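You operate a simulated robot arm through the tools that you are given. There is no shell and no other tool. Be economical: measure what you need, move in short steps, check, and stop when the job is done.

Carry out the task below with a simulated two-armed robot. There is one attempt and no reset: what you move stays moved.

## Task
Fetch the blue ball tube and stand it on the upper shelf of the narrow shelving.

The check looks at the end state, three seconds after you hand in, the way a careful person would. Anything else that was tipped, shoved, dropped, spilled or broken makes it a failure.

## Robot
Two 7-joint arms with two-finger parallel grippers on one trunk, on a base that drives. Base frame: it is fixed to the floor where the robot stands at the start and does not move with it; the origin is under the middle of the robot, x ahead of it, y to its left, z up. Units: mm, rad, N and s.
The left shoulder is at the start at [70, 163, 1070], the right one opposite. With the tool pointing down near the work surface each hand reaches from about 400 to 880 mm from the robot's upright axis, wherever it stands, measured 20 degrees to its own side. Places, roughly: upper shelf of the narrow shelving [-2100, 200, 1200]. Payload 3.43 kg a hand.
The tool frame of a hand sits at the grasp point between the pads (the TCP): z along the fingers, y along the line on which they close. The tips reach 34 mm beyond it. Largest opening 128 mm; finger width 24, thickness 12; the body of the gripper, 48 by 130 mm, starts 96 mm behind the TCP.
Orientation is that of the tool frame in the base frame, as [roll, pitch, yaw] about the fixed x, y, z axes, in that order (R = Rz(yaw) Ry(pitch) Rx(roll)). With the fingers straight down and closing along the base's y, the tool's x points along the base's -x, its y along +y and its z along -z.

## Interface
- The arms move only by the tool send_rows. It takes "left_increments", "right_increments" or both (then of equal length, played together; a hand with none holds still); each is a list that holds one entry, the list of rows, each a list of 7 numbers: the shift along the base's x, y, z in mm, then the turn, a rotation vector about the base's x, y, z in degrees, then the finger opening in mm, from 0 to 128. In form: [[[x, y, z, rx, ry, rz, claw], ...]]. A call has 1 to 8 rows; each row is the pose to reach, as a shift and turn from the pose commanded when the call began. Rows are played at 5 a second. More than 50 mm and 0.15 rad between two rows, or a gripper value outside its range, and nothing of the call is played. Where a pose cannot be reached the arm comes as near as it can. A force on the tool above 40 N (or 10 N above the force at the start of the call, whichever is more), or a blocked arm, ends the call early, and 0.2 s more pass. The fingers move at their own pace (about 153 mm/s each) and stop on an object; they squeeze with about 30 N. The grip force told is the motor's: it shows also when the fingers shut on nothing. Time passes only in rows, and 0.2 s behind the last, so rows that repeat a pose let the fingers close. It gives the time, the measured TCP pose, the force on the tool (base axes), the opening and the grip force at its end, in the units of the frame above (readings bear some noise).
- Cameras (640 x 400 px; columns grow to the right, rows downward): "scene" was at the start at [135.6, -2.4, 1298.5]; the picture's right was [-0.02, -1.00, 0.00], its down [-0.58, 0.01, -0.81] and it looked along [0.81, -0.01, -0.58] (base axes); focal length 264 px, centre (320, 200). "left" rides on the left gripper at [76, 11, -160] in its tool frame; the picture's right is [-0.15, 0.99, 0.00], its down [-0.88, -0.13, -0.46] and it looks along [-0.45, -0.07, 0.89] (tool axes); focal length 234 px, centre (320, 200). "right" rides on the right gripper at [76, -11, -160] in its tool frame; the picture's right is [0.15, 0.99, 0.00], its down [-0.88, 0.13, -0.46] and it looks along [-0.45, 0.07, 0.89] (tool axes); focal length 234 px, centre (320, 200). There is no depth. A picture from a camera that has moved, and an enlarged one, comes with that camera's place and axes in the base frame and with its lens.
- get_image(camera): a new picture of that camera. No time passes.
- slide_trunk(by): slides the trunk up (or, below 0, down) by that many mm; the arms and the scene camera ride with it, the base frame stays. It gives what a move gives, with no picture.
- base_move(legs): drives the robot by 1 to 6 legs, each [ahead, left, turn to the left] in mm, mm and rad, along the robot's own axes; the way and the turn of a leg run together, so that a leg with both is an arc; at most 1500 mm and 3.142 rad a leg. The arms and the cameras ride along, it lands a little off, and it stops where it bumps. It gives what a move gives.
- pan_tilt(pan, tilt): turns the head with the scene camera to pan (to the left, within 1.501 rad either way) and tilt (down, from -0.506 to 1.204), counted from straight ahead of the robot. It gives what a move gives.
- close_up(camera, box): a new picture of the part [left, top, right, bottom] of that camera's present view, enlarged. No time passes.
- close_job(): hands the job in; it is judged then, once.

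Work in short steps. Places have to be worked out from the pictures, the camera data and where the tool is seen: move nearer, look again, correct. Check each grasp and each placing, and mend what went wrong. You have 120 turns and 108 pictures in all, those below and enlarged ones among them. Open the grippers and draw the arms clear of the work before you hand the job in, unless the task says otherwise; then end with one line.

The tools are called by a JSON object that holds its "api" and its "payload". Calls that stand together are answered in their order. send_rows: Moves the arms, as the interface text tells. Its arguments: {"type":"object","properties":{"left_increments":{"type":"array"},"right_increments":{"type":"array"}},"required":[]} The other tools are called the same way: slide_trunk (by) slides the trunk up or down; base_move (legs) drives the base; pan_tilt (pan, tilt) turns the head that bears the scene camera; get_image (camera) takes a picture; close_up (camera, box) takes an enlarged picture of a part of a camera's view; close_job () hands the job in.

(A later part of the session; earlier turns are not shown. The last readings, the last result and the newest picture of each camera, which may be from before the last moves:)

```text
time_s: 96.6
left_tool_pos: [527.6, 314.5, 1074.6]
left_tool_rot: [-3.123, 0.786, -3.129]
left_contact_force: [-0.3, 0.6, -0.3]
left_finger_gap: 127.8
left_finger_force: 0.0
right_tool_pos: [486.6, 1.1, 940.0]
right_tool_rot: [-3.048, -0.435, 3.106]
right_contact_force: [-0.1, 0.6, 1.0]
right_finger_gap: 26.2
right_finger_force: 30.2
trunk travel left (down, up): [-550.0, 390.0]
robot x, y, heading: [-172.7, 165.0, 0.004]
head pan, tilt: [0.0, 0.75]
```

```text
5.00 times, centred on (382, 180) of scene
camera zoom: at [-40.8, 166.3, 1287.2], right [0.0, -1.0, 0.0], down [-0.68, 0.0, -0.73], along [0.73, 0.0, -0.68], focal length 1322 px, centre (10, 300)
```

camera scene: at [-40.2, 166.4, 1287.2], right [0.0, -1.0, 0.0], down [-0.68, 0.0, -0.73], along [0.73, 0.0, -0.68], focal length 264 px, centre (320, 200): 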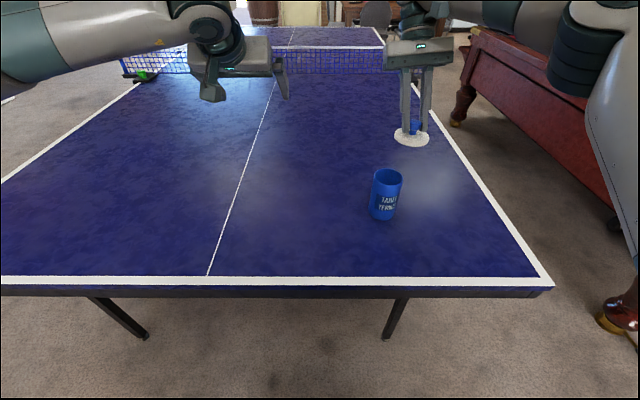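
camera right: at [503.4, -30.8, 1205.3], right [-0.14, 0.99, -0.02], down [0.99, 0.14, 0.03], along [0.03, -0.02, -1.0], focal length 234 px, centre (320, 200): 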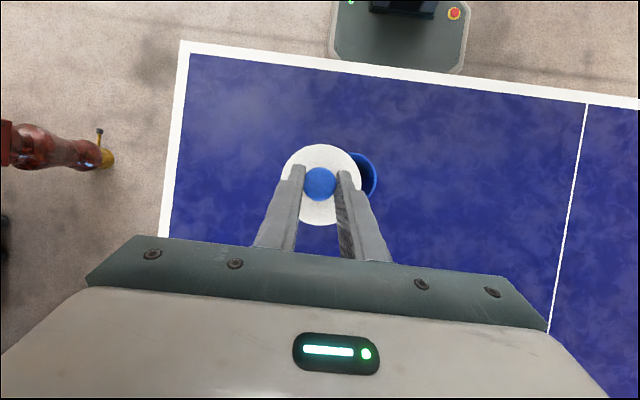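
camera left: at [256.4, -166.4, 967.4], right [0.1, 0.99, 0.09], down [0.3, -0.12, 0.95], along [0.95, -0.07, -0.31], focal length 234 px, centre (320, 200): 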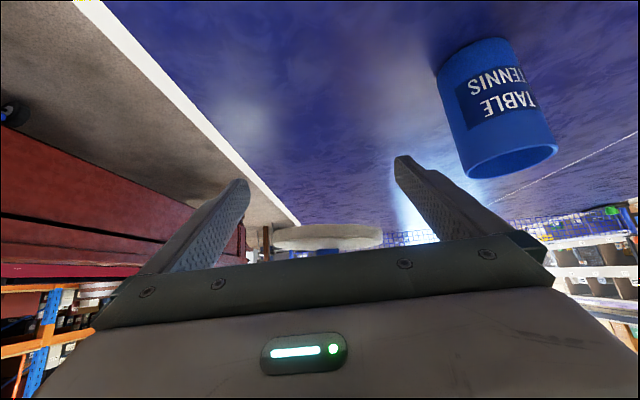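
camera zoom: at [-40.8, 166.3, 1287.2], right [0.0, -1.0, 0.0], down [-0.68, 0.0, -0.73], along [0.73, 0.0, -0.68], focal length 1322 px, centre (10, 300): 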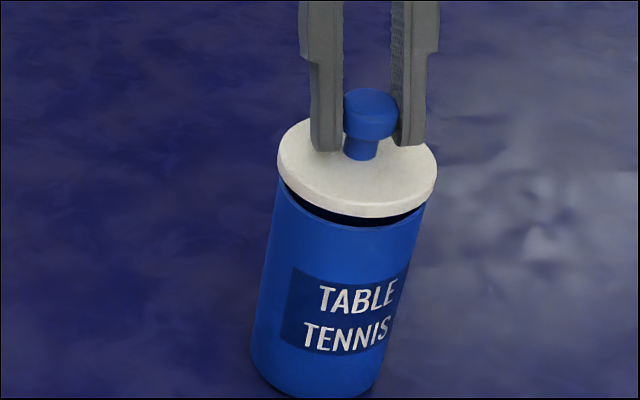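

Laterally aligned with only a few mm of gap left. I lower in small steps until contact.

{"api": "send_rows", "payload": {"right_increments": [[[0, 0, -2, 0, 0, 0, 22], [0, 0, -4, 0, 0, 0, 22], [0, 0, -5, 0, 0, 0, 22]]]}}

{"api": "close_up", "payload": {"camera": "scene", "box": [350, 140, 414, 220]}}

```text
time_s: 97.4
left_tool_pos: [528.5, 314.9, 1075.2]
left_tool_rot: [-3.123, 0.784, -3.129]
left_contact_force: [-0.2, 0.2, -0.2]
left_finger_gap: 127.9
left_finger_force: 0.1
right_tool_pos: [487.7, 1.6, 934.2]
right_tool_rot: [-3.047, -0.436, 3.105]
right_contact_force: [-0.1, 0.3, -0.1]
right_finger_gap: 25.7
right_finger_force: 29.8
trunk travel left (down, up): [-550.0, 390.0]
robot x, y, heading: [-168.8, 167.4, 0.004]
head pan, tilt: [0.0, 0.75]
```

```text
5.00 times, centred on (382, 180) of scene
camera zoom: at [-40.6, 166.2, 1287.2], right [0.0, -1.0, 0.0], down [-0.68, 0.0, -0.73], along [0.73, 0.0, -0.68], focal length 1322 px, centre (10, 300)
```

zoom: 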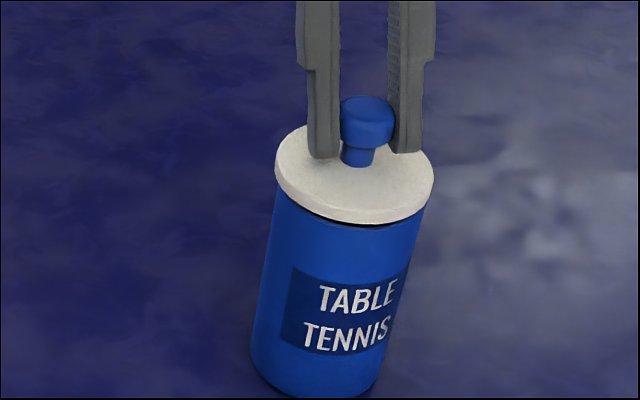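

{"api": "send_rows", "payload": {"right_increments": [[[0, 0, -1, 0, 0, 0, 22], [0, 0, -2, 0, 0, 0, 22], [0, 0, -3, 0, 0, 0, 22]]]}}

{"api": "close_up", "payload": {"camera": "scene", "box": [350, 140, 414, 220]}}

```text
time_s: 98.2
left_tool_pos: [527.1, 315.1, 1074.4]
left_tool_rot: [-3.125, 0.782, -3.129]
left_contact_force: [1.0, -0.6, 0.7]
left_finger_gap: 128.1
left_finger_force: 0.1
right_tool_pos: [486.3, 2.4, 932.3]
right_tool_rot: [-3.048, -0.434, 3.109]
right_contact_force: [-0.3, 0.3, 0.2]
right_finger_gap: 26.2
right_finger_force: 29.8
trunk travel left (down, up): [-550.0, 390.0]
robot x, y, heading: [-170.9, 167.7, 0.006]
head pan, tilt: [0.0, 0.75]
```

```text
5.00 times, centred on (382, 180) of scene
camera zoom: at [-40.7, 166.2, 1287.2], right [0.0, -1.0, 0.0], down [-0.68, 0.0, -0.73], along [0.73, 0.0, -0.68], focal length 1322 px, centre (10, 300)
```

zoom: 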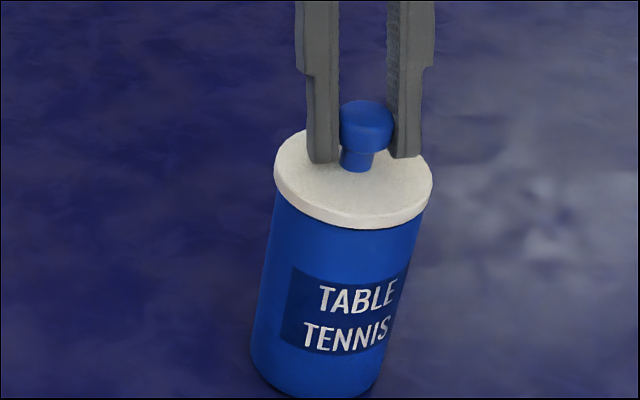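

{"api": "send_rows", "payload": {"right_increments": [[[0, 0, -1, 0, 0, 0, 22], [0, 0, -2, 0, 0, 0, 22], [0, 0, -2, 0, 0, 0, 22]]]}}

```text
time_s: 99.0
left_tool_pos: [528.3, 314.5, 1075.9]
left_tool_rot: [-3.123, 0.786, -3.128]
left_contact_force: [-0.7, -1.0, 0.7]
left_finger_gap: 128.2
left_finger_force: 0.0
right_tool_pos: [487.1, 1.2, 930.7]
right_tool_rot: [-3.047, -0.435, 3.107]
right_contact_force: [1.5, -0.7, 2.8]
right_finger_gap: 26.0
right_finger_force: 30.0
trunk travel left (down, up): [-550.0, 390.0]
robot x, y, heading: [-171.1, 165.4, 0.007]
head pan, tilt: [0.0, 0.75]
```

Contact (2.8 N). I check the seating before releasing.

{"api": "close_up", "payload": {"camera": "scene", "box": [360, 150, 404, 205]}}

{"api": "send_rows", "payload": {"right_increments": [[[0, 0, -0.5, 0, 0, 0, 22], [0, 0, -1, 0, 0, 0, 22]]]}}

```text
7.27 times, centred on (382, 178) of scene
camera zoom: at [-41.0, 166.3, 1287.3], right [0.0, -1.0, 0.0], down [-0.68, 0.0, -0.73], along [0.73, 0.0, -0.68], focal length 1923 px, centre (-131, 364)
```

zoom: 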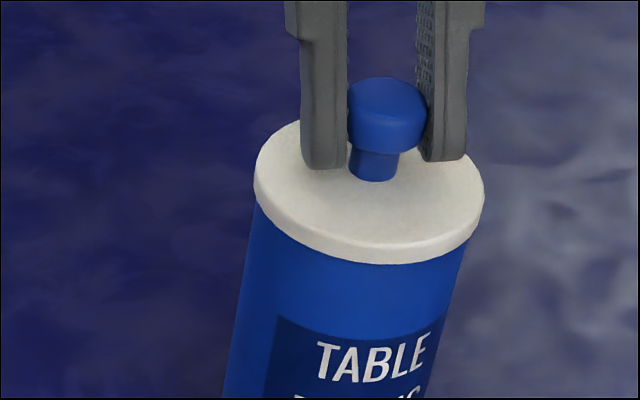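

```text
time_s: 99.6
left_tool_pos: [527.1, 315.0, 1075.1]
left_tool_rot: [-3.125, 0.786, -3.129]
left_contact_force: [0.2, -0.1, 0.3]
left_finger_gap: 128.1
left_finger_force: 0.0
right_tool_pos: [485.9, 1.9, 930.3]
right_tool_rot: [-3.048, -0.431, 3.107]
right_contact_force: [1.6, -1.3, 10.2]
right_finger_gap: 26.2
right_finger_force: 29.9
trunk travel left (down, up): [-550.0, 390.0]
robot x, y, heading: [-169.5, 166.9, 0.008]
head pan, tilt: [0.0, 0.75]
```

Firm contact and the lid looks square on the body. I release the knob gently and rise straight up.

{"api": "send_rows", "payload": {"right_increments": [[[0, 0, 0.5, 0, 0, 0, 32], [0, 0, 0.5, 0, 0, 0, 46], [0, 0, 0.5, 0, 0, 0, 46], [0, 0, 15, 0, 0, 0, 46], [0, 0, 40, 0, 0, 0, 46], [0, 0, 75, 0, 0, 0, 46], [0, 0, 110, 0, 0, 0, 46]]]}}

{"api": "close_up", "payload": {"camera": "scene", "box": [340, 130, 430, 225]}}

{"api": "close_up", "payload": {"camera": "right", "box": [250, 110, 410, 260]}}

```text
time_s: 101.2
left_tool_pos: [526.7, 314.5, 1076.4]
left_tool_rot: [-3.122, 0.786, -3.126]
left_contact_force: [-0.3, 0.2, 0.2]
left_finger_gap: 128.0
left_finger_force: 0.1
right_tool_pos: [486.2, 3.3, 1041.5]
right_tool_rot: [-3.049, -0.434, 3.107]
right_contact_force: [-0.3, -0.6, 0.1]
right_finger_gap: 46.1
right_finger_force: 0.0
trunk travel left (down, up): [-550.0, 390.0]
robot x, y, heading: [-175.3, 165.8, 0.002]
head pan, tilt: [0.0, 0.75]
```

```text
4.21 times, centred on (385, 178) of scene
camera zoom: at [-42.1, 167.0, 1287.3], right [0.0, -1.0, 0.0], down [-0.68, 0.0, -0.73], along [0.73, 0.0, -0.68], focal length 1113 px, centre (46, 295)
```

zoom: 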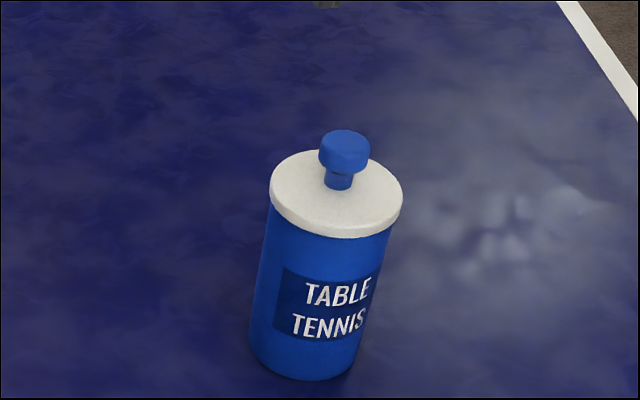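

```text
2.67 times, centred on (330, 185) of right
camera zoom: at [484.8, 6.4, 1218.9], right [-0.14, 0.99, -0.02], down [0.99, 0.14, 0.03], along [0.03, -0.02, -1.0], focal length 624 px, centre (293, 240)
```

zoom: 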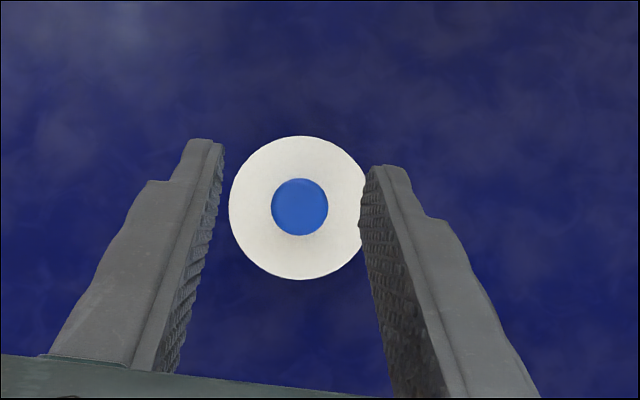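

The lid is seated concentrically, so the tube is restored at about (478, 0). Now I turn the right hand back to the 45° pose, which held the body well, after backing off 55 mm.

{"api": "base_move", "payload": {"legs": [[-55, 0, 0]]}}

{"api": "send_rows", "payload": {"right_increments": [[[0, -10, 15, 2.5, 0, 0, 80], [0, -20, 30, 5, 0, 0, 128]]]}}

{"api": "send_rows", "payload": {"right_increments": [[[0, 0, 10, 0, -8.5, 0, 128], [0, 0, 20, 0, -17, 0, 128], [0, 0, 20, 0, -25.5, 0, 128], [0, 0, 20, 0, -34, 0, 128], [0, 0, 20, 0, -42.5, 0, 128], [0, 0, 20, 0, -51, 0, 128], [0, 0, 20, 0, -59.5, 0, 128], [0, 0, 20, 0, -68, 0, 128]]]}}

```text
time_s: 102.2
left_tool_pos: [473.2, 313.7, 1075.3]
left_tool_rot: [-3.125, 0.784, -3.129]
left_contact_force: [0.1, 0.3, 0.2]
left_finger_gap: 128.3
left_finger_force: 0.0
right_tool_pos: [432.5, 0.5, 1040.1]
right_tool_rot: [-3.047, -0.432, 3.109]
right_contact_force: [0.3, -0.8, 0.8]
right_finger_gap: 46.0
right_finger_force: 0.1
trunk travel left (down, up): [-550.0, 390.0]
robot x, y, heading: [-226.4, 166.7, 0.004]
head pan, tilt: [0.0, 0.75]
```

```text
time_s: 102.8
left_tool_pos: [472.2, 315.0, 1076.9]
left_tool_rot: [-3.125, 0.785, -3.128]
left_contact_force: [-1.2, -0.2, -0.4]
left_finger_gap: 127.8
left_finger_force: 0.0
right_tool_pos: [432.2, -19.7, 1070.6]
right_tool_rot: [3.137, -0.432, -3.136]
right_contact_force: [-0.2, -0.1, 0.2]
right_finger_gap: 128.2
right_finger_force: 0.0
trunk travel left (down, up): [-550.0, 390.0]
robot x, y, heading: [-226.2, 167.0, 0.008]
head pan, tilt: [0.0, 0.75]
```

```text
time_s: 104.5
left_tool_pos: [473.3, 313.5, 1074.3]
left_tool_rot: [-3.125, 0.785, -3.13]
left_contact_force: [0.2, 0.1, -0.1]
left_finger_gap: 127.8
left_finger_force: 0.1
right_tool_pos: [433.6, -19.9, 1089.3]
right_tool_rot: [-3.14, 0.756, -3.136]
right_contact_force: [0.0, -0.4, 0.4]
right_finger_gap: 128.0
right_finger_force: 0.0
trunk travel left (down, up): [-550.0, 390.0]
robot x, y, heading: [-228.2, 165.9, 0.001]
head pan, tilt: [0.0, 0.75]
```

I go to the stand-off at a slightly flatter 38° pitch, which keeps the palm further from the lid edge.

{"api": "send_rows", "payload": {"right_increments": [[[-9, 5, -35, 0, -3, 0, 128], [-18, 10, -75, 0, -6, 0, 128], [-27, 15, -115, 0, -8.5, 0, 128], [-36, 21, -155, 0, -8.5, 0, 128], [-43, 21, -192, 0, -8.5, 0, 128], [-43, 21, -205, 0, -8.5, 0, 128], [-43, 21, -205, 0, -8.5, 0, 128]]]}}

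{"api": "get_image", "payload": {"camera": "right"}}

```text
time_s: 106.2
left_tool_pos: [474.1, 314.4, 1075.2]
left_tool_rot: [-3.126, 0.783, -3.128]
left_contact_force: [-0.6, 0.6, -0.2]
left_finger_gap: 128.0
left_finger_force: 0.2
right_tool_pos: [389.8, 2.2, 884.5]
right_tool_rot: [-3.137, 0.9, -3.136]
right_contact_force: [-0.3, -0.3, 0.8]
right_finger_gap: 127.9
right_finger_force: 0.0
trunk travel left (down, up): [-550.0, 390.0]
robot x, y, heading: [-223.4, 165.5, 0.006]
head pan, tilt: [0.0, 0.75]
```

```text
35 pictures are left
camera right: at [217.1, -8.1, 925.5], right [-0.09, 0.99, -0.12], down [0.19, 0.13, 0.97], along [0.98, 0.07, -0.2], focal length 234 px, centre (320, 200)
```

right: 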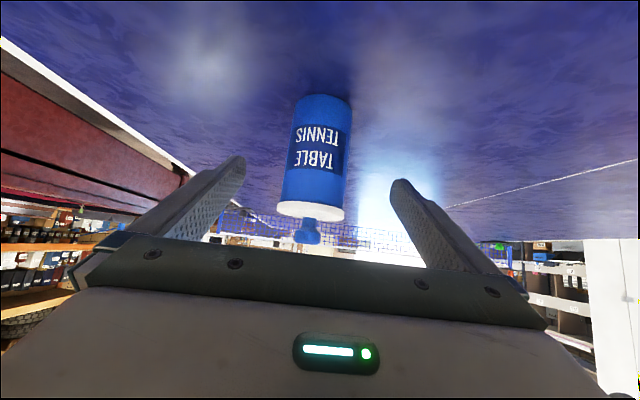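

The tube is centred between the open fingers. I advance to the grasp pose and close on the lower body.

{"api": "send_rows", "payload": {"right_increments": [[[23, 0, -20, 0, 0, 0, 128], [46, -1, -40, 0, 0, 0, 128], [69, -1, -60, 0, 0, 0, 128], [91, -1, -79, 0, 0, 0, 128], [91, -1, -79, 0, 0, 0, 128]]]}}

{"api": "send_rows", "payload": {"right_increments": [[[0, 0, 0, 0, 0, 0, 90], [0, 0, 0, 0, 0, 0, 76], [0, 0, 0, 0, 0, 0, 66], [0, 0, 0, 0, 0, 0, 50], [0, 0, 0, 0, 0, 0, 50], [0, 0, 0, 0, 0, 0, 50]]]}}

{"api": "send_rows", "payload": {"right_increments": [[[0, 0, 1, 0, 0, 0, 50], [0, 0, 2.5, 0, 0, 0, 50], [0, 0, 4, 0, 0, 0, 50], [0, 0, 6, 0, 0, 0, 50]]]}}

{"api": "get_image", "payload": {"camera": "right"}}

```text
time_s: 107.3
left_tool_pos: [473.7, 314.4, 1074.3]
left_tool_rot: [-3.124, 0.785, -3.129]
left_contact_force: [-0.6, -0.5, 0.3]
left_finger_gap: 128.2
left_finger_force: 0.0
right_tool_pos: [481.5, 2.4, 805.0]
right_tool_rot: [-3.136, 0.9, -3.136]
right_contact_force: [0.9, 0.0, -0.8]
right_finger_gap: 128.1
right_finger_force: 0.2
trunk travel left (down, up): [-550.0, 390.0]
robot x, y, heading: [-223.5, 165.1, 0.005]
head pan, tilt: [0.0, 0.75]
```

```text
time_s: 108.8
left_tool_pos: [472.8, 314.5, 1075.5]
left_tool_rot: [-3.125, 0.784, -3.129]
left_contact_force: [0.2, 0.1, 0.3]
left_finger_gap: 128.1
left_finger_force: 0.1
right_tool_pos: [481.9, 3.0, 805.8]
right_tool_rot: [-3.134, 0.902, -3.135]
right_contact_force: [0.3, -1.1, 0.7]
right_finger_gap: 71.0
right_finger_force: 29.8
trunk travel left (down, up): [-550.0, 390.0]
robot x, y, heading: [-226.4, 169.8, 0.002]
head pan, tilt: [0.0, 0.75]
```

```text
time_s: 109.8
left_tool_pos: [472.8, 313.8, 1074.7]
left_tool_rot: [-3.126, 0.783, -3.128]
left_contact_force: [-0.2, -0.8, -0.7]
left_finger_gap: 128.0
left_finger_force: 0.1
right_tool_pos: [481.0, 0.6, 811.4]
right_tool_rot: [-3.133, 0.898, -3.134]
right_contact_force: [-0.1, -0.2, -4.5]
right_finger_gap: 70.9
right_finger_force: 29.8
trunk travel left (down, up): [-550.0, 390.0]
robot x, y, heading: [-227.9, 169.6, -0.001]
head pan, tilt: [0.0, 0.75]
```

```text
34 pictures are left
camera right: at [309.7, -9.5, 852.4], right [-0.09, 0.99, -0.12], down [0.19, 0.13, 0.97], along [0.98, 0.07, -0.2], focal length 234 px, centre (320, 200)
```

right: 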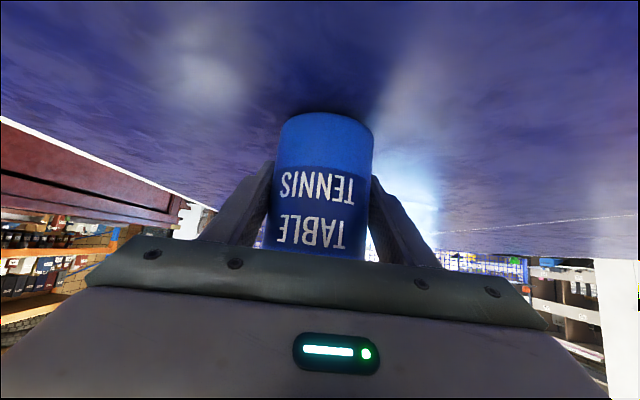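

The load is 4.5 N, which is body plus lid. I lift slowly to +60 mm and confirm nothing slips.

{"api": "send_rows", "payload": {"right_increments": [[[0, 0, 6, 0, 0, 0, 50], [0, 0, 13, 0, 0, 0, 50], [0, 0, 21, 0, 0, 0, 50], [0, 0, 30, 0, 0, 0, 50], [0, 0, 39, 0, 0, 0, 50], [0, 0, 47, 0, 0, 0, 50], [0, 0, 53, 0, 0, 0, 50], [0, 0, 57, 0, 0, 0, 50]]]}}

{"api": "get_image", "payload": {"camera": "right"}}

{"api": "get_image", "payload": {"camera": "scene"}}

```text
time_s: 111.5
left_tool_pos: [474.2, 314.7, 1075.0]
left_tool_rot: [-3.124, 0.783, -3.128]
left_contact_force: [0.3, 0.1, 0.5]
left_finger_gap: 128.0
left_finger_force: 0.1
right_tool_pos: [481.7, -0.2, 869.0]
right_tool_rot: [-3.134, 0.9, -3.133]
right_contact_force: [0.5, 0.4, -3.8]
right_finger_gap: 71.0
right_finger_force: 30.2
trunk travel left (down, up): [-550.0, 390.0]
robot x, y, heading: [-221.6, 165.9, 0.006]
head pan, tilt: [0.0, 0.75]
```

```text
33 pictures are left
camera right: at [309.5, -10.4, 908.9], right [-0.09, 0.99, -0.12], down [0.19, 0.13, 0.97], along [0.98, 0.07, -0.2], focal length 234 px, centre (320, 200)
```

right: 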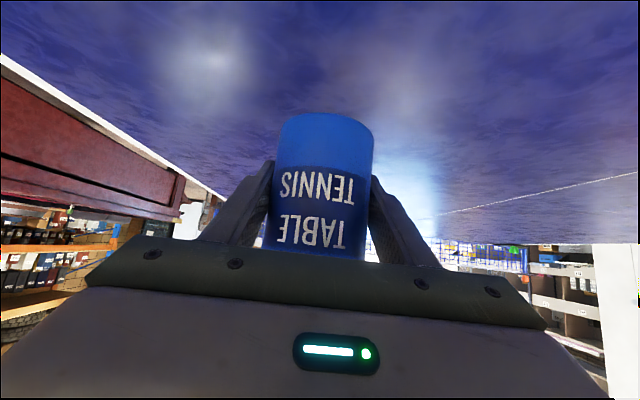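

```text
32 pictures are left
camera scene: at [-94.5, 165.9, 1287.2], right [0.0, -1.0, 0.0], down [-0.68, 0.0, -0.73], along [0.73, 0.0, -0.68], focal length 264 px, centre (320, 200)
```

scene: 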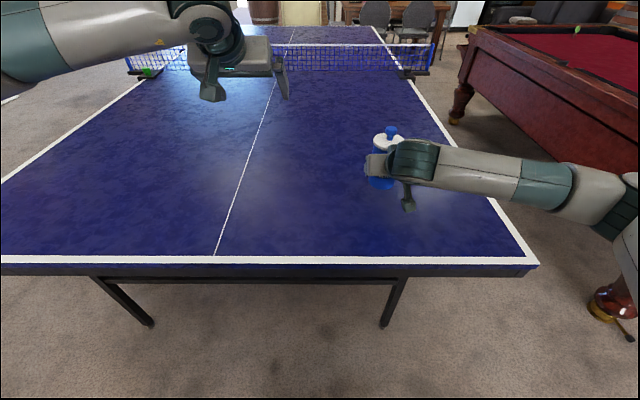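

No slip (3.8 N still carried). I raise the trunk in increments, watching the load reading.

{"api": "slide_trunk", "payload": {"by": 25}}

{"api": "slide_trunk", "payload": {"by": 60}}

{"api": "get_image", "payload": {"camera": "right"}}

```text
time_s: 112.3
left_tool_pos: [474.5, 314.0, 1099.1]
left_tool_rot: [-3.125, 0.784, -3.128]
left_contact_force: [0.9, 0.1, -0.2]
left_finger_gap: 128.0
left_finger_force: 0.1
right_tool_pos: [482.6, 0.6, 892.7]
right_tool_rot: [-3.134, 0.9, -3.136]
right_contact_force: [-0.5, -0.3, -3.6]
right_finger_gap: 71.0
right_finger_force: 30.2
trunk travel left (down, up): [-575.0, 365.0]
robot x, y, heading: [-225.5, 165.4, 0.005]
head pan, tilt: [0.0, 0.75]
```

```text
time_s: 113.3
left_tool_pos: [474.1, 315.2, 1159.9]
left_tool_rot: [-3.126, 0.784, -3.13]
left_contact_force: [-0.2, 0.4, -0.2]
left_finger_gap: 128.2
left_finger_force: 0.1
right_tool_pos: [482.8, -0.2, 952.6]
right_tool_rot: [-3.134, 0.898, -3.135]
right_contact_force: [0.2, 0.4, -4.6]
right_finger_gap: 70.9
right_finger_force: 30.5
trunk travel left (down, up): [-635.0, 305.0]
robot x, y, heading: [-224.6, 169.6, 0.006]
head pan, tilt: [0.0, 0.75]
```

```text
31 pictures are left
camera right: at [309.8, -10.5, 993.4], right [-0.09, 0.99, -0.12], down [0.19, 0.13, 0.97], along [0.98, 0.07, -0.2], focal length 234 px, centre (320, 200)
```

right: 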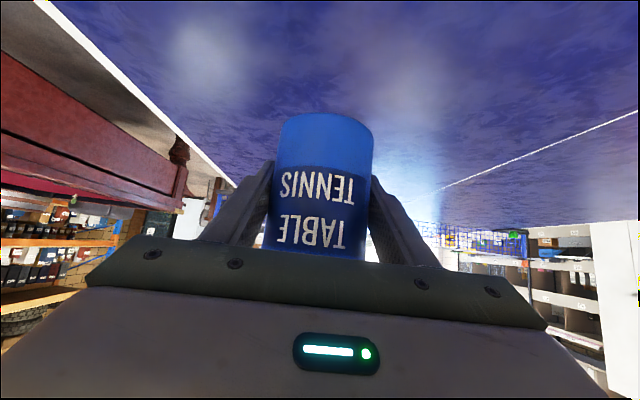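

The tube is steady. I raise the trunk the rest of the way, back off, and strafe toward the −y side, turning to face −y in open floor.

{"api": "slide_trunk", "payload": {"by": 300}}

{"api": "base_move", "payload": {"legs": [[-250, 0, 0]]}}

{"api": "get_image", "payload": {"camera": "scene"}}

```text
time_s: 116.3
left_tool_pos: [473.8, 312.8, 1458.4]
left_tool_rot: [-3.125, 0.784, -3.129]
left_contact_force: [0.2, 0.1, 0.6]
left_finger_gap: 128.2
left_finger_force: 0.1
right_tool_pos: [482.3, 0.2, 1252.5]
right_tool_rot: [-3.135, 0.9, -3.134]
right_contact_force: [-0.6, -1.1, -4.8]
right_finger_gap: 71.0
right_finger_force: 29.9
trunk travel left (down, up): [-935.0, 5.0]
robot x, y, heading: [-227.6, 164.9, -0.002]
head pan, tilt: [0.0, 0.75]
```

```text
time_s: 118.1
left_tool_pos: [225.7, 312.5, 1456.9]
left_tool_rot: [-3.127, 0.782, -3.129]
left_contact_force: [0.4, 0.3, -0.5]
left_finger_gap: 128.3
left_finger_force: 0.2
right_tool_pos: [233.1, -1.8, 1251.5]
right_tool_rot: [-3.133, 0.897, -3.137]
right_contact_force: [-0.4, 0.6, -3.8]
right_finger_gap: 71.1
right_finger_force: 29.4
trunk travel left (down, up): [-935.0, 5.0]
robot x, y, heading: [-478.4, 167.7, 0.004]
head pan, tilt: [0.0, 0.75]
```

```text
30 pictures are left
camera scene: at [-342.5, 164.7, 1671.8], right [0.0, -1.0, 0.0], down [-0.68, 0.0, -0.73], along [0.73, 0.0, -0.68], focal length 264 px, centre (320, 200)
```

scene: 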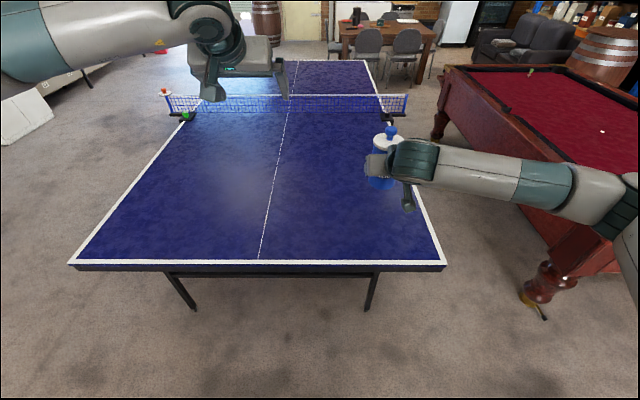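

The lid and tube are stable while driving. I strafe right and turn to face −y, then look toward −x along the planned route.

{"api": "base_move", "payload": {"legs": [[0, -1270, 0], [0, 0, -1.572]]}}

{"api": "pan_tilt", "payload": {"pan": -1.4, "tilt": 0.4}}

{"api": "get_image", "payload": {"camera": "scene"}}

```text
time_s: 128.4
left_tool_pos: [-336.8, -1831.5, 1460.8]
left_tool_rot: [-3.124, 0.783, 1.568]
left_contact_force: [0.4, -0.5, 0.1]
left_finger_gap: 128.2
left_finger_force: 0.0
right_tool_pos: [-651.6, -1833.0, 1253.7]
right_tool_rot: [-3.137, 0.899, 1.561]
right_contact_force: [0.2, 0.1, -5.1]
right_finger_gap: 70.9
right_finger_force: 29.6
trunk travel left (down, up): [-935.0, 5.0]
robot x, y, heading: [-475.6, -1127.3, -1.585]
head pan, tilt: [0.0, 0.75]
```

```text
time_s: 130.0
left_tool_pos: [-336.5, -1830.6, 1459.2]
left_tool_rot: [-3.127, 0.782, 1.566]
left_contact_force: [-0.2, -0.6, 0.1]
left_finger_gap: 127.9
left_finger_force: 0.0
right_tool_pos: [-650.8, -1834.3, 1252.9]
right_tool_rot: [-3.135, 0.899, 1.562]
right_contact_force: [-0.5, -0.3, -3.7]
right_finger_gap: 70.7
right_finger_force: 30.0
trunk travel left (down, up): [-935.0, 5.0]
robot x, y, heading: [-471.3, -1127.1, -1.582]
head pan, tilt: [-1.4, 0.4]
```

```text
29 pictures are left
camera scene: at [-567.9, -1195.3, 1703.3], right [-0.16, 0.99, 0.0], down [0.38, 0.06, -0.92], along [-0.91, -0.15, -0.39], focal length 264 px, centre (320, 200)
```

scene: 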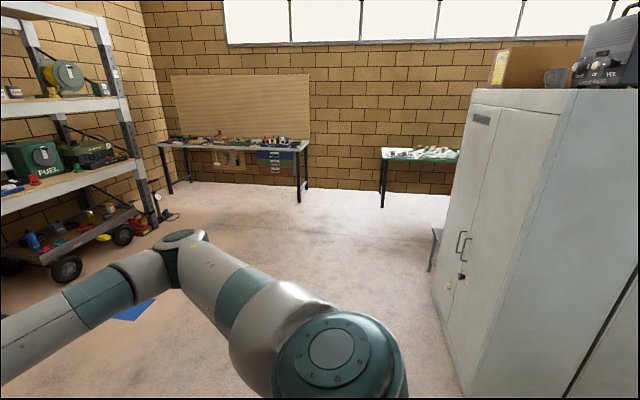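

A small bench stands behind the cabinet near (-2890, -450), so I'll pass farther out. I strafe 1500 toward −x and look again.

{"api": "base_move", "payload": {"legs": [[0, -1500, 0]]}}

{"api": "pan_tilt", "payload": {"pan": -1.5, "tilt": 0.5}}

{"api": "get_image", "payload": {"camera": "scene"}}

```text
time_s: 137.4
left_tool_pos: [-1833.2, -1807.8, 1460.3]
left_tool_rot: [-3.124, 0.784, 1.558]
left_contact_force: [-0.2, 0.2, 0.6]
left_finger_gap: 128.1
left_finger_force: 0.0
right_tool_pos: [-2145.4, -1806.1, 1252.9]
right_tool_rot: [-3.136, 0.9, 1.554]
right_contact_force: [0.3, 0.2, -3.9]
right_finger_gap: 70.8
right_finger_force: 30.4
trunk travel left (down, up): [-935.0, 5.0]
robot x, y, heading: [-1963.9, -1106.4, -1.586]
head pan, tilt: [-1.4, 0.4]
```

```text
time_s: 138.0
left_tool_pos: [-1833.3, -1805.9, 1460.2]
left_tool_rot: [-3.125, 0.784, 1.558]
left_contact_force: [-0.4, 1.2, 0.4]
left_finger_gap: 128.1
left_finger_force: 0.0
right_tool_pos: [-2146.7, -1806.6, 1253.0]
right_tool_rot: [-3.134, 0.9, 1.552]
right_contact_force: [0.4, 0.1, -4.2]
right_finger_gap: 70.8
right_finger_force: 30.7
trunk travel left (down, up): [-935.0, 5.0]
robot x, y, heading: [-1959.7, -1100.2, -1.594]
head pan, tilt: [-1.499, 0.499]
```

```text
28 pictures are left
camera scene: at [-2057.8, -1160.1, 1694.2], right [-0.05, 1.0, 0.0], down [0.48, 0.02, -0.88], along [-0.88, -0.04, -0.48], focal length 264 px, centre (320, 200)
```

scene: 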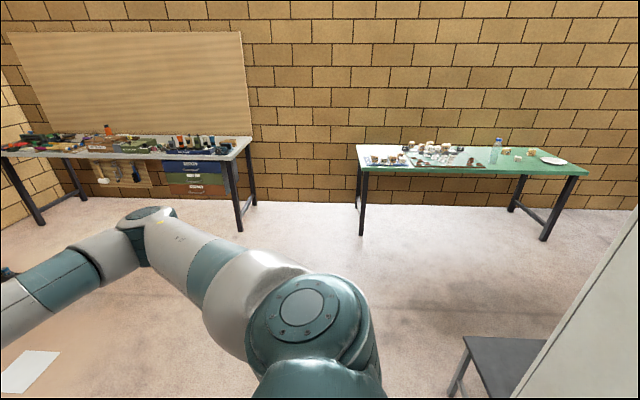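

The corridor between the bench (x≈-2920) and the green table (x≈-4400) is clear. I go to x≈-3640, correct the heading, then look back along +y.

{"api": "base_move", "payload": {"legs": [[0, -1500, 0.02], [0, -185, 0]]}}

{"api": "pan_tilt", "payload": {"pan": 1.5, "tilt": 0.4}}

{"api": "get_image", "payload": {"camera": "scene"}}

```text
time_s: 146.6
left_tool_pos: [-3506.3, -1783.8, 1459.9]
left_tool_rot: [-3.12, 0.783, 1.577]
left_contact_force: [0.5, -1.0, 0.1]
left_finger_gap: 127.9
left_finger_force: 0.0
right_tool_pos: [-3820.9, -1785.6, 1253.6]
right_tool_rot: [-3.132, 0.898, 1.572]
right_contact_force: [0.1, 0.5, -4.1]
right_finger_gap: 71.0
right_finger_force: 30.3
trunk travel left (down, up): [-935.0, 5.0]
robot x, y, heading: [-3651.4, -1083.7, -1.584]
head pan, tilt: [-1.499, 0.499]
```

```text
time_s: 149.2
left_tool_pos: [-3509.6, -1783.8, 1460.1]
left_tool_rot: [-3.124, 0.784, 1.572]
left_contact_force: [-0.1, -0.1, -0.1]
left_finger_gap: 128.0
left_finger_force: 0.1
right_tool_pos: [-3825.2, -1786.3, 1251.8]
right_tool_rot: [-3.138, 0.899, 1.566]
right_contact_force: [-0.5, 0.1, -4.4]
right_finger_gap: 71.0
right_finger_force: 29.7
trunk travel left (down, up): [-935.0, 5.0]
robot x, y, heading: [-3649.4, -1081.4, -1.574]
head pan, tilt: [1.499, 0.4]
```

```text
27 pictures are left
camera scene: at [-3560.8, -1140.4, 1703.3], right [-0.08, -1.0, 0.0], down [-0.39, 0.03, -0.92], along [0.92, -0.07, -0.39], focal length 264 px, centre (320, 200)
```

scene: 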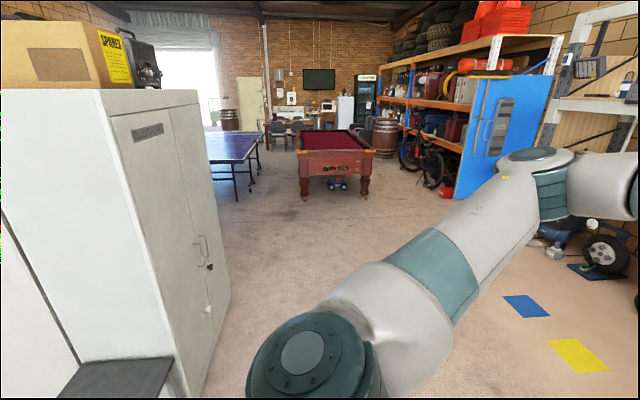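

The way is clear. I back along +y for 1300 mm and look again at the shelving side.

{"api": "base_move", "payload": {"legs": [[-1300, 0, 0]]}}

{"api": "get_image", "payload": {"camera": "scene"}}

```text
time_s: 155.8
left_tool_pos: [-3501.2, -468.7, 1458.7]
left_tool_rot: [-3.124, 0.784, 1.571]
left_contact_force: [-0.2, -0.5, -0.3]
left_finger_gap: 128.3
left_finger_force: 0.0
right_tool_pos: [-3814.0, -470.8, 1252.4]
right_tool_rot: [-3.136, 0.899, 1.565]
right_contact_force: [-0.3, -1.0, -4.3]
right_finger_gap: 71.0
right_finger_force: 29.7
trunk travel left (down, up): [-935.0, 5.0]
robot x, y, heading: [-3638.0, 232.5, -1.575]
head pan, tilt: [1.499, 0.4]
```

```text
26 pictures are left
camera scene: at [-3549.9, 174.0, 1703.3], right [-0.08, -1.0, 0.0], down [-0.39, 0.03, -0.92], along [0.92, -0.07, -0.39], focal length 264 px, centre (320, 200)
```

scene: 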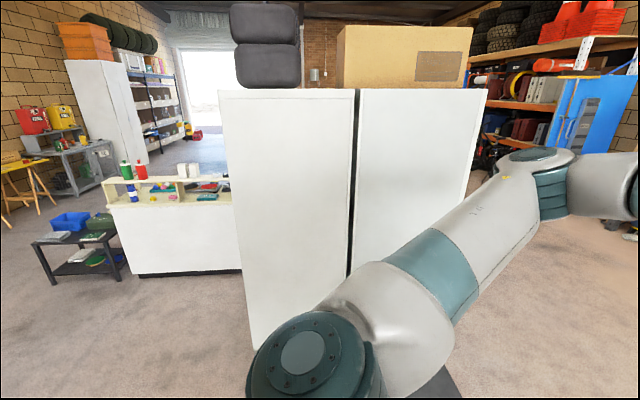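

The area in front of the shelving is clear. I back to y≈1440, then strafe left to x≈-2250 and look straight at the shelf.

{"api": "base_move", "payload": {"legs": [[-1200, 0, 0], [0, 1350, 0]]}}

{"api": "pan_tilt", "payload": {"pan": 0.0, "tilt": 0.4}}

{"api": "get_image", "payload": {"camera": "scene"}}

```text
time_s: 168.2
left_tool_pos: [-2139.7, 695.8, 1459.8]
left_tool_rot: [-3.125, 0.784, 1.566]
left_contact_force: [-0.3, 0.0, -0.4]
left_finger_gap: 128.0
left_finger_force: 0.0
right_tool_pos: [-2454.8, 693.7, 1252.4]
right_tool_rot: [-3.135, 0.898, 1.562]
right_contact_force: [0.6, -0.1, -3.9]
right_finger_gap: 70.9
right_finger_force: 30.2
trunk travel left (down, up): [-935.0, 5.0]
robot x, y, heading: [-2276.7, 1395.0, -1.582]
head pan, tilt: [1.499, 0.4]
```

```text
time_s: 169.8
left_tool_pos: [-2140.7, 695.2, 1460.2]
left_tool_rot: [-3.125, 0.785, 1.567]
left_contact_force: [0.3, -0.1, 1.0]
left_finger_gap: 128.0
left_finger_force: 0.0
right_tool_pos: [-2453.6, 692.9, 1252.4]
right_tool_rot: [-3.136, 0.9, 1.56]
right_contact_force: [-0.7, -0.8, -3.6]
right_finger_gap: 71.1
right_finger_force: 29.8
trunk travel left (down, up): [-935.0, 5.0]
robot x, y, heading: [-2276.8, 1398.9, -1.584]
head pan, tilt: [0.0, 0.4]
```

```text
25 pictures are left
camera scene: at [-2281.2, 1253.8, 1703.3], right [-1.0, 0.01, 0.0], down [0.0, 0.39, -0.92], along [-0.01, -0.92, -0.39], focal length 264 px, centre (320, 200)
```

scene: 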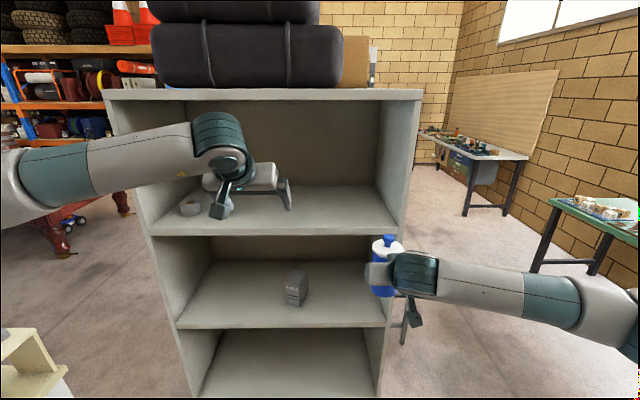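

The upper shelf's front edge is at z≈1220, x from -2590 to -1700, and its items are only near the left end (x≈-1650…-1900). I retract the left hand, gently raise the right by 55 mm, and look again for the items.

{"api": "send_rows", "payload": {"left_increments": [[[0, 20, 0, 0, 0, 0, 128], [0, 40, 0, 0, 0, 0, 128], [0, 60, 0, 0, 0, 0, 128], [0, 80, 0, 0, 0, 0, 128], [0, 100, 0, 0, 0, 0, 128], [0, 120, 0, 0, 0, 0, 128], [0, 140, 0, 0, 0, 0, 128], [0, 150, 0, 0, 0, 0, 128]]], "right_increments": [[[0, 0, 5, 0, 0, 0, 50], [0, 0, 12, 0, 0, 0, 50], [0, 0, 20, 0, 0, 0, 50], [0, 0, 28, 0, 0, 0, 50], [0, 0, 36, 0, 0, 0, 50], [0, 0, 44, 0, 0, 0, 50], [0, 0, 51, 0, 0, 0, 50], [0, 0, 55, 0, 0, 0, 50]]]}}

{"api": "get_image", "payload": {"camera": "scene"}}

```text
time_s: 171.6
left_tool_pos: [-2140.3, 848.5, 1460.3]
left_tool_rot: [-3.125, 0.783, 1.567]
left_contact_force: [0.1, -0.1, 0.0]
left_finger_gap: 127.9
left_finger_force: 0.0
right_tool_pos: [-2454.4, 693.8, 1307.5]
right_tool_rot: [-3.136, 0.899, 1.563]
right_contact_force: [-0.8, 0.1, -5.0]
right_finger_gap: 71.0
right_finger_force: 30.3
trunk travel left (down, up): [-935.0, 5.0]
robot x, y, heading: [-2275.3, 1397.5, -1.584]
head pan, tilt: [0.0, 0.4]
```

```text
24 pictures are left
camera scene: at [-2281.4, 1254.2, 1703.3], right [-1.0, 0.01, 0.0], down [0.0, 0.39, -0.92], along [-0.01, -0.92, -0.39], focal length 264 px, centre (320, 200)
```

scene: 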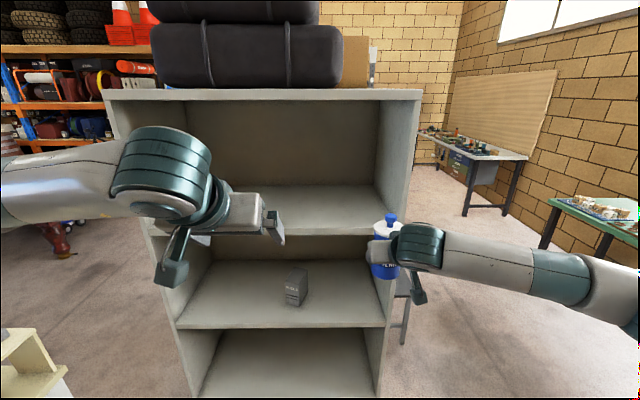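

I strafe left 220 so the tube faces the empty part of the shelf at x≈-2230, then check the right camera's view.

{"api": "base_move", "payload": {"legs": [[0, 220, 0.012]]}}

{"api": "get_image", "payload": {"camera": "right"}}

{"api": "get_image", "payload": {"camera": "scene"}}

```text
time_s: 173.2
left_tool_pos: [-1917.9, 847.0, 1460.8]
left_tool_rot: [-3.13, 0.784, 1.575]
left_contact_force: [-0.9, 0.7, 0.1]
left_finger_gap: 128.0
left_finger_force: 0.0
right_tool_pos: [-2229.5, 690.9, 1306.2]
right_tool_rot: [-3.141, 0.9, 1.569]
right_contact_force: [-0.2, 0.5, -4.3]
right_finger_gap: 70.9
right_finger_force: 30.1
trunk travel left (down, up): [-935.0, 5.0]
robot x, y, heading: [-2056.0, 1398.7, -1.572]
head pan, tilt: [0.0, 0.4]
```

```text
23 pictures are left
camera right: at [-2239.6, 863.2, 1348.3], right [0.99, 0.09, -0.12], down [0.13, -0.19, 0.97], along [0.06, -0.98, -0.2], focal length 234 px, centre (320, 200)
```

right: 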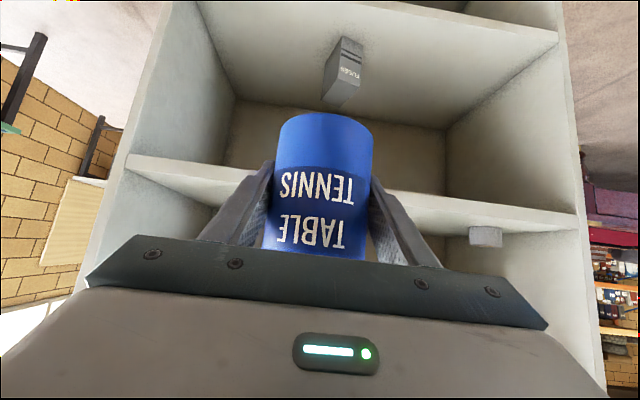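

```text
22 pictures are left
camera scene: at [-2063.0, 1252.4, 1703.3], right [-1.0, 0.0, 0.0], down [0.0, 0.39, -0.92], along [0.0, -0.92, -0.39], focal length 264 px, centre (320, 200)
```

scene: 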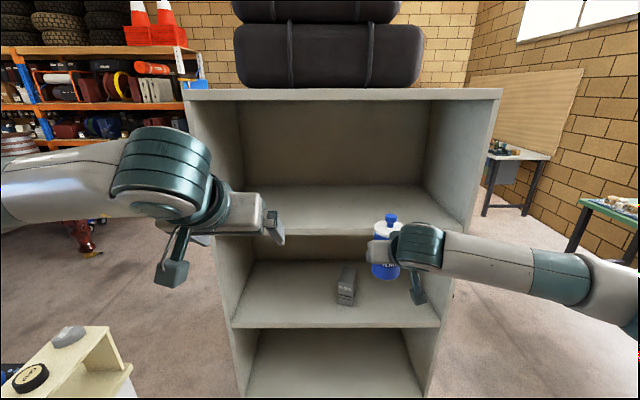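

I zoom to determine the shelf board's top surface height.

{"api": "close_up", "payload": {"camera": "right", "box": [100, 130, 260, 240]}}

{"api": "close_up", "payload": {"camera": "scene", "box": [270, 170, 480, 300]}}

```text
3.64 times, centred on (180, 185) of right
camera zoom: at [-2239.6, 863.2, 1348.3], right [0.99, 0.09, -0.12], down [0.13, -0.19, 0.97], along [0.06, -0.98, -0.2], focal length 852 px, centre (829, 254)
```

zoom: 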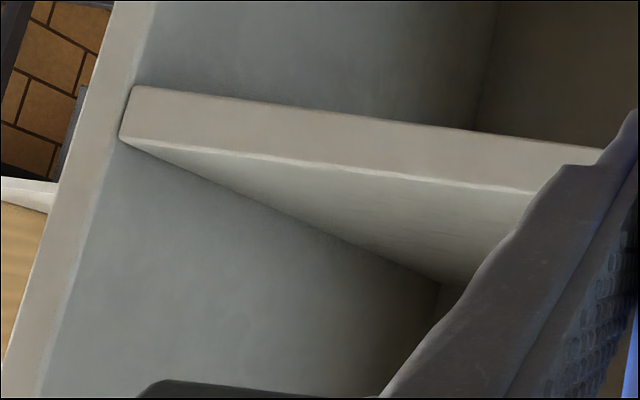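

```text
3.05 times, centred on (375, 235) of scene
camera zoom: at [-2063.0, 1252.4, 1703.3], right [-1.0, 0.0, 0.0], down [0.0, 0.39, -0.92], along [0.0, -0.92, -0.39], focal length 806 px, centre (152, 93)
```

zoom: 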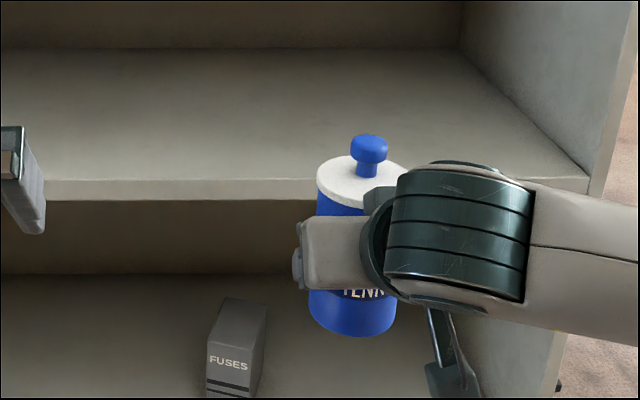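

The shelf top is at z≈1248 with its front edge at y≈442. The seated TCP should be ≈1294, so I raise to ~1336 and drive forward 200 mm.

{"api": "send_rows", "payload": {"right_increments": [[[0, 0, 5, 0, 0, 0, 50], [0, 0, 11, 0, 0, 0, 50], [0, 0, 18, 0, 0, 0, 50], [0, 0, 25, 0, 0, 0, 50], [0, 0, 30, 0, 0, 0, 50], [0, 0, 32, 0, 0, 0, 50]]]}}

{"api": "base_move", "payload": {"legs": [[200, 0, 0]]}}

{"api": "get_image", "payload": {"camera": "scene"}}

```text
time_s: 174.7
left_tool_pos: [-1913.3, 846.6, 1461.1]
left_tool_rot: [-3.126, 0.784, 1.577]
left_contact_force: [-0.1, 0.5, 0.1]
left_finger_gap: 128.0
left_finger_force: 0.0
right_tool_pos: [-2226.1, 689.6, 1340.3]
right_tool_rot: [-3.136, 0.897, 1.575]
right_contact_force: [0.2, -0.3, -4.4]
right_finger_gap: 71.1
right_finger_force: 30.3
trunk travel left (down, up): [-935.0, 5.0]
robot x, y, heading: [-2055.6, 1394.8, -1.572]
head pan, tilt: [0.0, 0.4]
```

```text
time_s: 176.3
left_tool_pos: [-1914.2, 649.8, 1462.2]
left_tool_rot: [-3.124, 0.788, 1.578]
left_contact_force: [0.8, 1.2, -0.4]
left_finger_gap: 128.0
left_finger_force: 0.1
right_tool_pos: [-2226.4, 492.0, 1342.8]
right_tool_rot: [-3.134, 0.902, 1.572]
right_contact_force: [0.3, 1.6, -3.2]
right_finger_gap: 70.9
right_finger_force: 29.8
trunk travel left (down, up): [-935.0, 5.0]
robot x, y, heading: [-2055.5, 1198.0, -1.575]
head pan, tilt: [0.0, 0.4]
```

```text
19 pictures are left
camera scene: at [-2058.1, 1055.4, 1703.9], right [-1.0, 0.0, 0.0], down [0.0, 0.39, -0.92], along [0.0, -0.92, -0.39], focal length 264 px, centre (320, 200)
```

scene: 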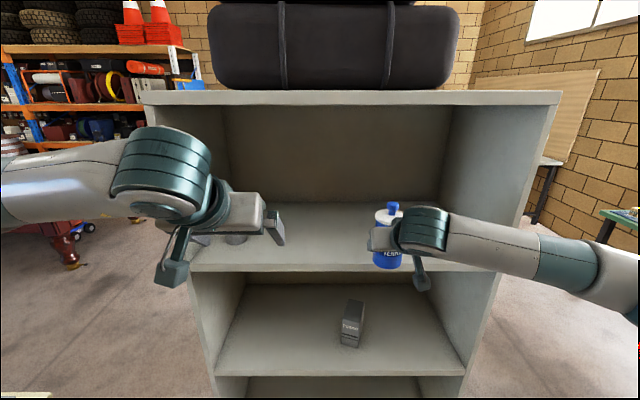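

All clear. I go forward another 120 mm, so the tube is at y≈372, about 70 mm behind the front edge.

{"api": "base_move", "payload": {"legs": [[120, 0, 0]]}}

{"api": "get_image", "payload": {"camera": "right"}}

{"api": "get_image", "payload": {"camera": "scene"}}

```text
time_s: 177.5
left_tool_pos: [-1913.7, 532.1, 1463.1]
left_tool_rot: [-3.124, 0.787, 1.577]
left_contact_force: [-0.6, 0.7, -0.8]
left_finger_gap: 128.0
left_finger_force: 0.0
right_tool_pos: [-2227.0, 374.9, 1342.9]
right_tool_rot: [-3.135, 0.902, 1.572]
right_contact_force: [0.5, 0.3, -3.8]
right_finger_gap: 71.0
right_finger_force: 29.9
trunk travel left (down, up): [-935.0, 5.0]
robot x, y, heading: [-2051.7, 1078.1, -1.571]
head pan, tilt: [0.0, 0.4]
```

```text
18 pictures are left
camera right: at [-2237.5, 548.0, 1383.0], right [0.99, 0.09, -0.12], down [0.13, -0.19, 0.97], along [0.06, -0.98, -0.2], focal length 234 px, centre (320, 200)
```

right: 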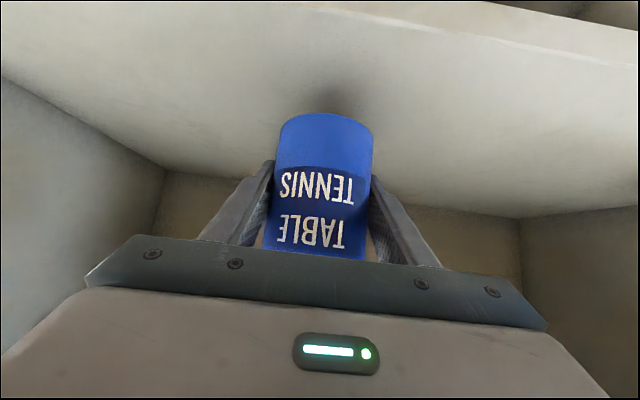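

```text
17 pictures are left
camera scene: at [-2058.3, 938.5, 1704.0], right [-1.0, 0.0, 0.0], down [0.0, 0.39, -0.92], along [0.0, -0.92, -0.39], focal length 264 px, centre (320, 200)
```

scene: 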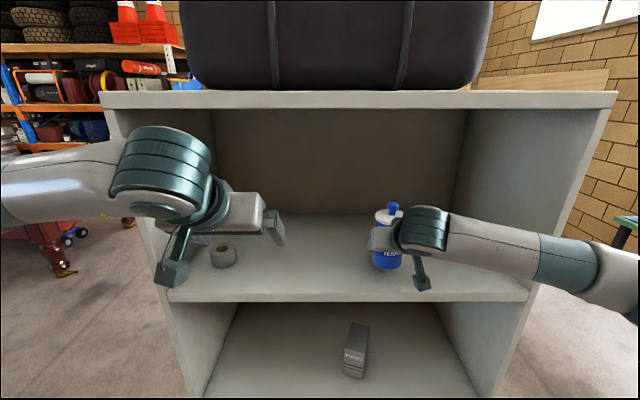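

The tube is over the empty shelf area. I lower it 34 mm smoothly, then feel for contact.

{"api": "send_rows", "payload": {"right_increments": [[[0, 0, -5, 0, 0, 0, 50], [0, 0, -11, 0, 0, 0, 50], [0, 0, -18, 0, 0, 0, 50], [0, 0, -25, 0, 0, 0, 50], [0, 0, -31, 0, 0, 0, 50], [0, 0, -34, 0, 0, 0, 50]]]}}

{"api": "get_image", "payload": {"camera": "right"}}

```text
time_s: 178.9
left_tool_pos: [-1914.0, 526.7, 1460.6]
left_tool_rot: [-3.124, 0.783, 1.576]
left_contact_force: [-1.5, -0.6, -0.1]
left_finger_gap: 127.9
left_finger_force: 0.1
right_tool_pos: [-2227.1, 369.3, 1305.3]
right_tool_rot: [-3.134, 0.898, 1.572]
right_contact_force: [1.0, 0.1, -4.8]
right_finger_gap: 71.0
right_finger_force: 30.1
trunk travel left (down, up): [-935.0, 5.0]
robot x, y, heading: [-2056.9, 1073.8, -1.575]
head pan, tilt: [0.0, 0.4]
```

```text
16 pictures are left
camera right: at [-2237.3, 542.4, 1346.2], right [0.99, 0.09, -0.12], down [0.13, -0.19, 0.97], along [0.06, -0.98, -0.2], focal length 234 px, centre (320, 200)
```

right: 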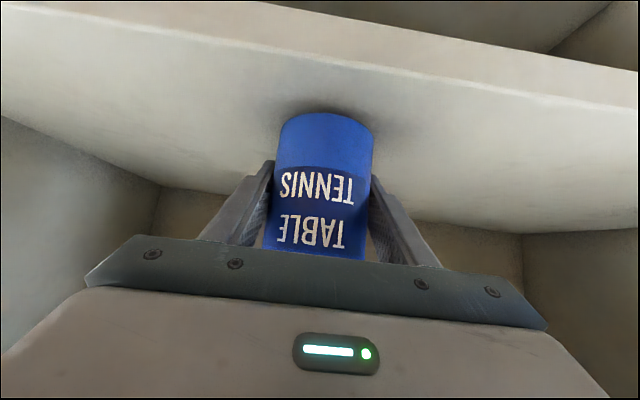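

About 10 mm remain by the numbers. I lower slowly.

{"api": "send_rows", "payload": {"right_increments": [[[0, 0, -1.5, 0, 0, 0, 50], [0, 0, -3, 0, 0, 0, 50], [0, 0, -4.5, 0, 0, 0, 50], [0, 0, -6, 0, 0, 0, 50]]]}}

{"api": "send_rows", "payload": {"right_increments": [[[0, 0, -1, 0, 0, 0, 50], [0, 0, -2, 0, 0, 0, 50]]]}}

```text
time_s: 179.9
left_tool_pos: [-1914.8, 527.9, 1460.4]
left_tool_rot: [-3.126, 0.785, 1.575]
left_contact_force: [-0.7, 0.2, -0.8]
left_finger_gap: 128.2
left_finger_force: 0.0
right_tool_pos: [-2227.6, 370.7, 1300.5]
right_tool_rot: [-3.135, 0.897, 1.573]
right_contact_force: [0.2, -0.6, -3.9]
right_finger_gap: 71.0
right_finger_force: 29.3
trunk travel left (down, up): [-935.0, 5.0]
robot x, y, heading: [-2054.8, 1079.8, -1.574]
head pan, tilt: [0.0, 0.4]
```

```text
time_s: 180.5
left_tool_pos: [-1914.1, 527.7, 1460.7]
left_tool_rot: [-3.125, 0.784, 1.577]
left_contact_force: [0.0, -0.2, 0.1]
left_finger_gap: 127.9
left_finger_force: 0.1
right_tool_pos: [-2226.5, 370.1, 1298.9]
right_tool_rot: [-3.135, 0.899, 1.573]
right_contact_force: [-1.2, 0.2, -4.7]
right_finger_gap: 70.9
right_finger_force: 29.9
trunk travel left (down, up): [-935.0, 5.0]
robot x, y, heading: [-2057.8, 1074.2, -1.573]
head pan, tilt: [0.0, 0.4]
```

{"api": "send_rows", "payload": {"right_increments": [[[0, 0, -1, 0, 0, 0, 50], [0, 0, -2, 0, 0, 0, 50], [0, 0, -2, 0, 0, 0, 50]]]}}

{"api": "send_rows", "payload": {"right_increments": [[[0, 0, -1, 0, 0, 0, 50], [0, 0, -2, 0, 0, 0, 50], [0, 0, -2, 0, 0, 0, 50]]]}}

```text
time_s: 181.3
left_tool_pos: [-1913.0, 527.3, 1460.0]
left_tool_rot: [-3.124, 0.785, 1.576]
left_contact_force: [0.8, 0.7, 0.7]
left_finger_gap: 128.1
left_finger_force: 0.0
right_tool_pos: [-2226.4, 370.6, 1296.6]
right_tool_rot: [-3.135, 0.901, 1.573]
right_contact_force: [1.3, 0.3, -3.4]
right_finger_gap: 70.9
right_finger_force: 30.2
trunk travel left (down, up): [-935.0, 5.0]
robot x, y, heading: [-2056.8, 1076.5, -1.574]
head pan, tilt: [0.0, 0.4]
```

```text
time_s: 182.1
left_tool_pos: [-1915.1, 528.6, 1460.8]
left_tool_rot: [-3.125, 0.787, 1.577]
left_contact_force: [0.1, 0.1, -0.8]
left_finger_gap: 128.0
left_finger_force: 0.0
right_tool_pos: [-2226.7, 370.4, 1296.3]
right_tool_rot: [-3.136, 0.902, 1.569]
right_contact_force: [-0.8, -3.1, 6.5]
right_finger_gap: 70.8
right_finger_force: 30.5
trunk travel left (down, up): [-935.0, 5.0]
robot x, y, heading: [-2054.0, 1077.1, -1.573]
head pan, tilt: [0.0, 0.4]
```

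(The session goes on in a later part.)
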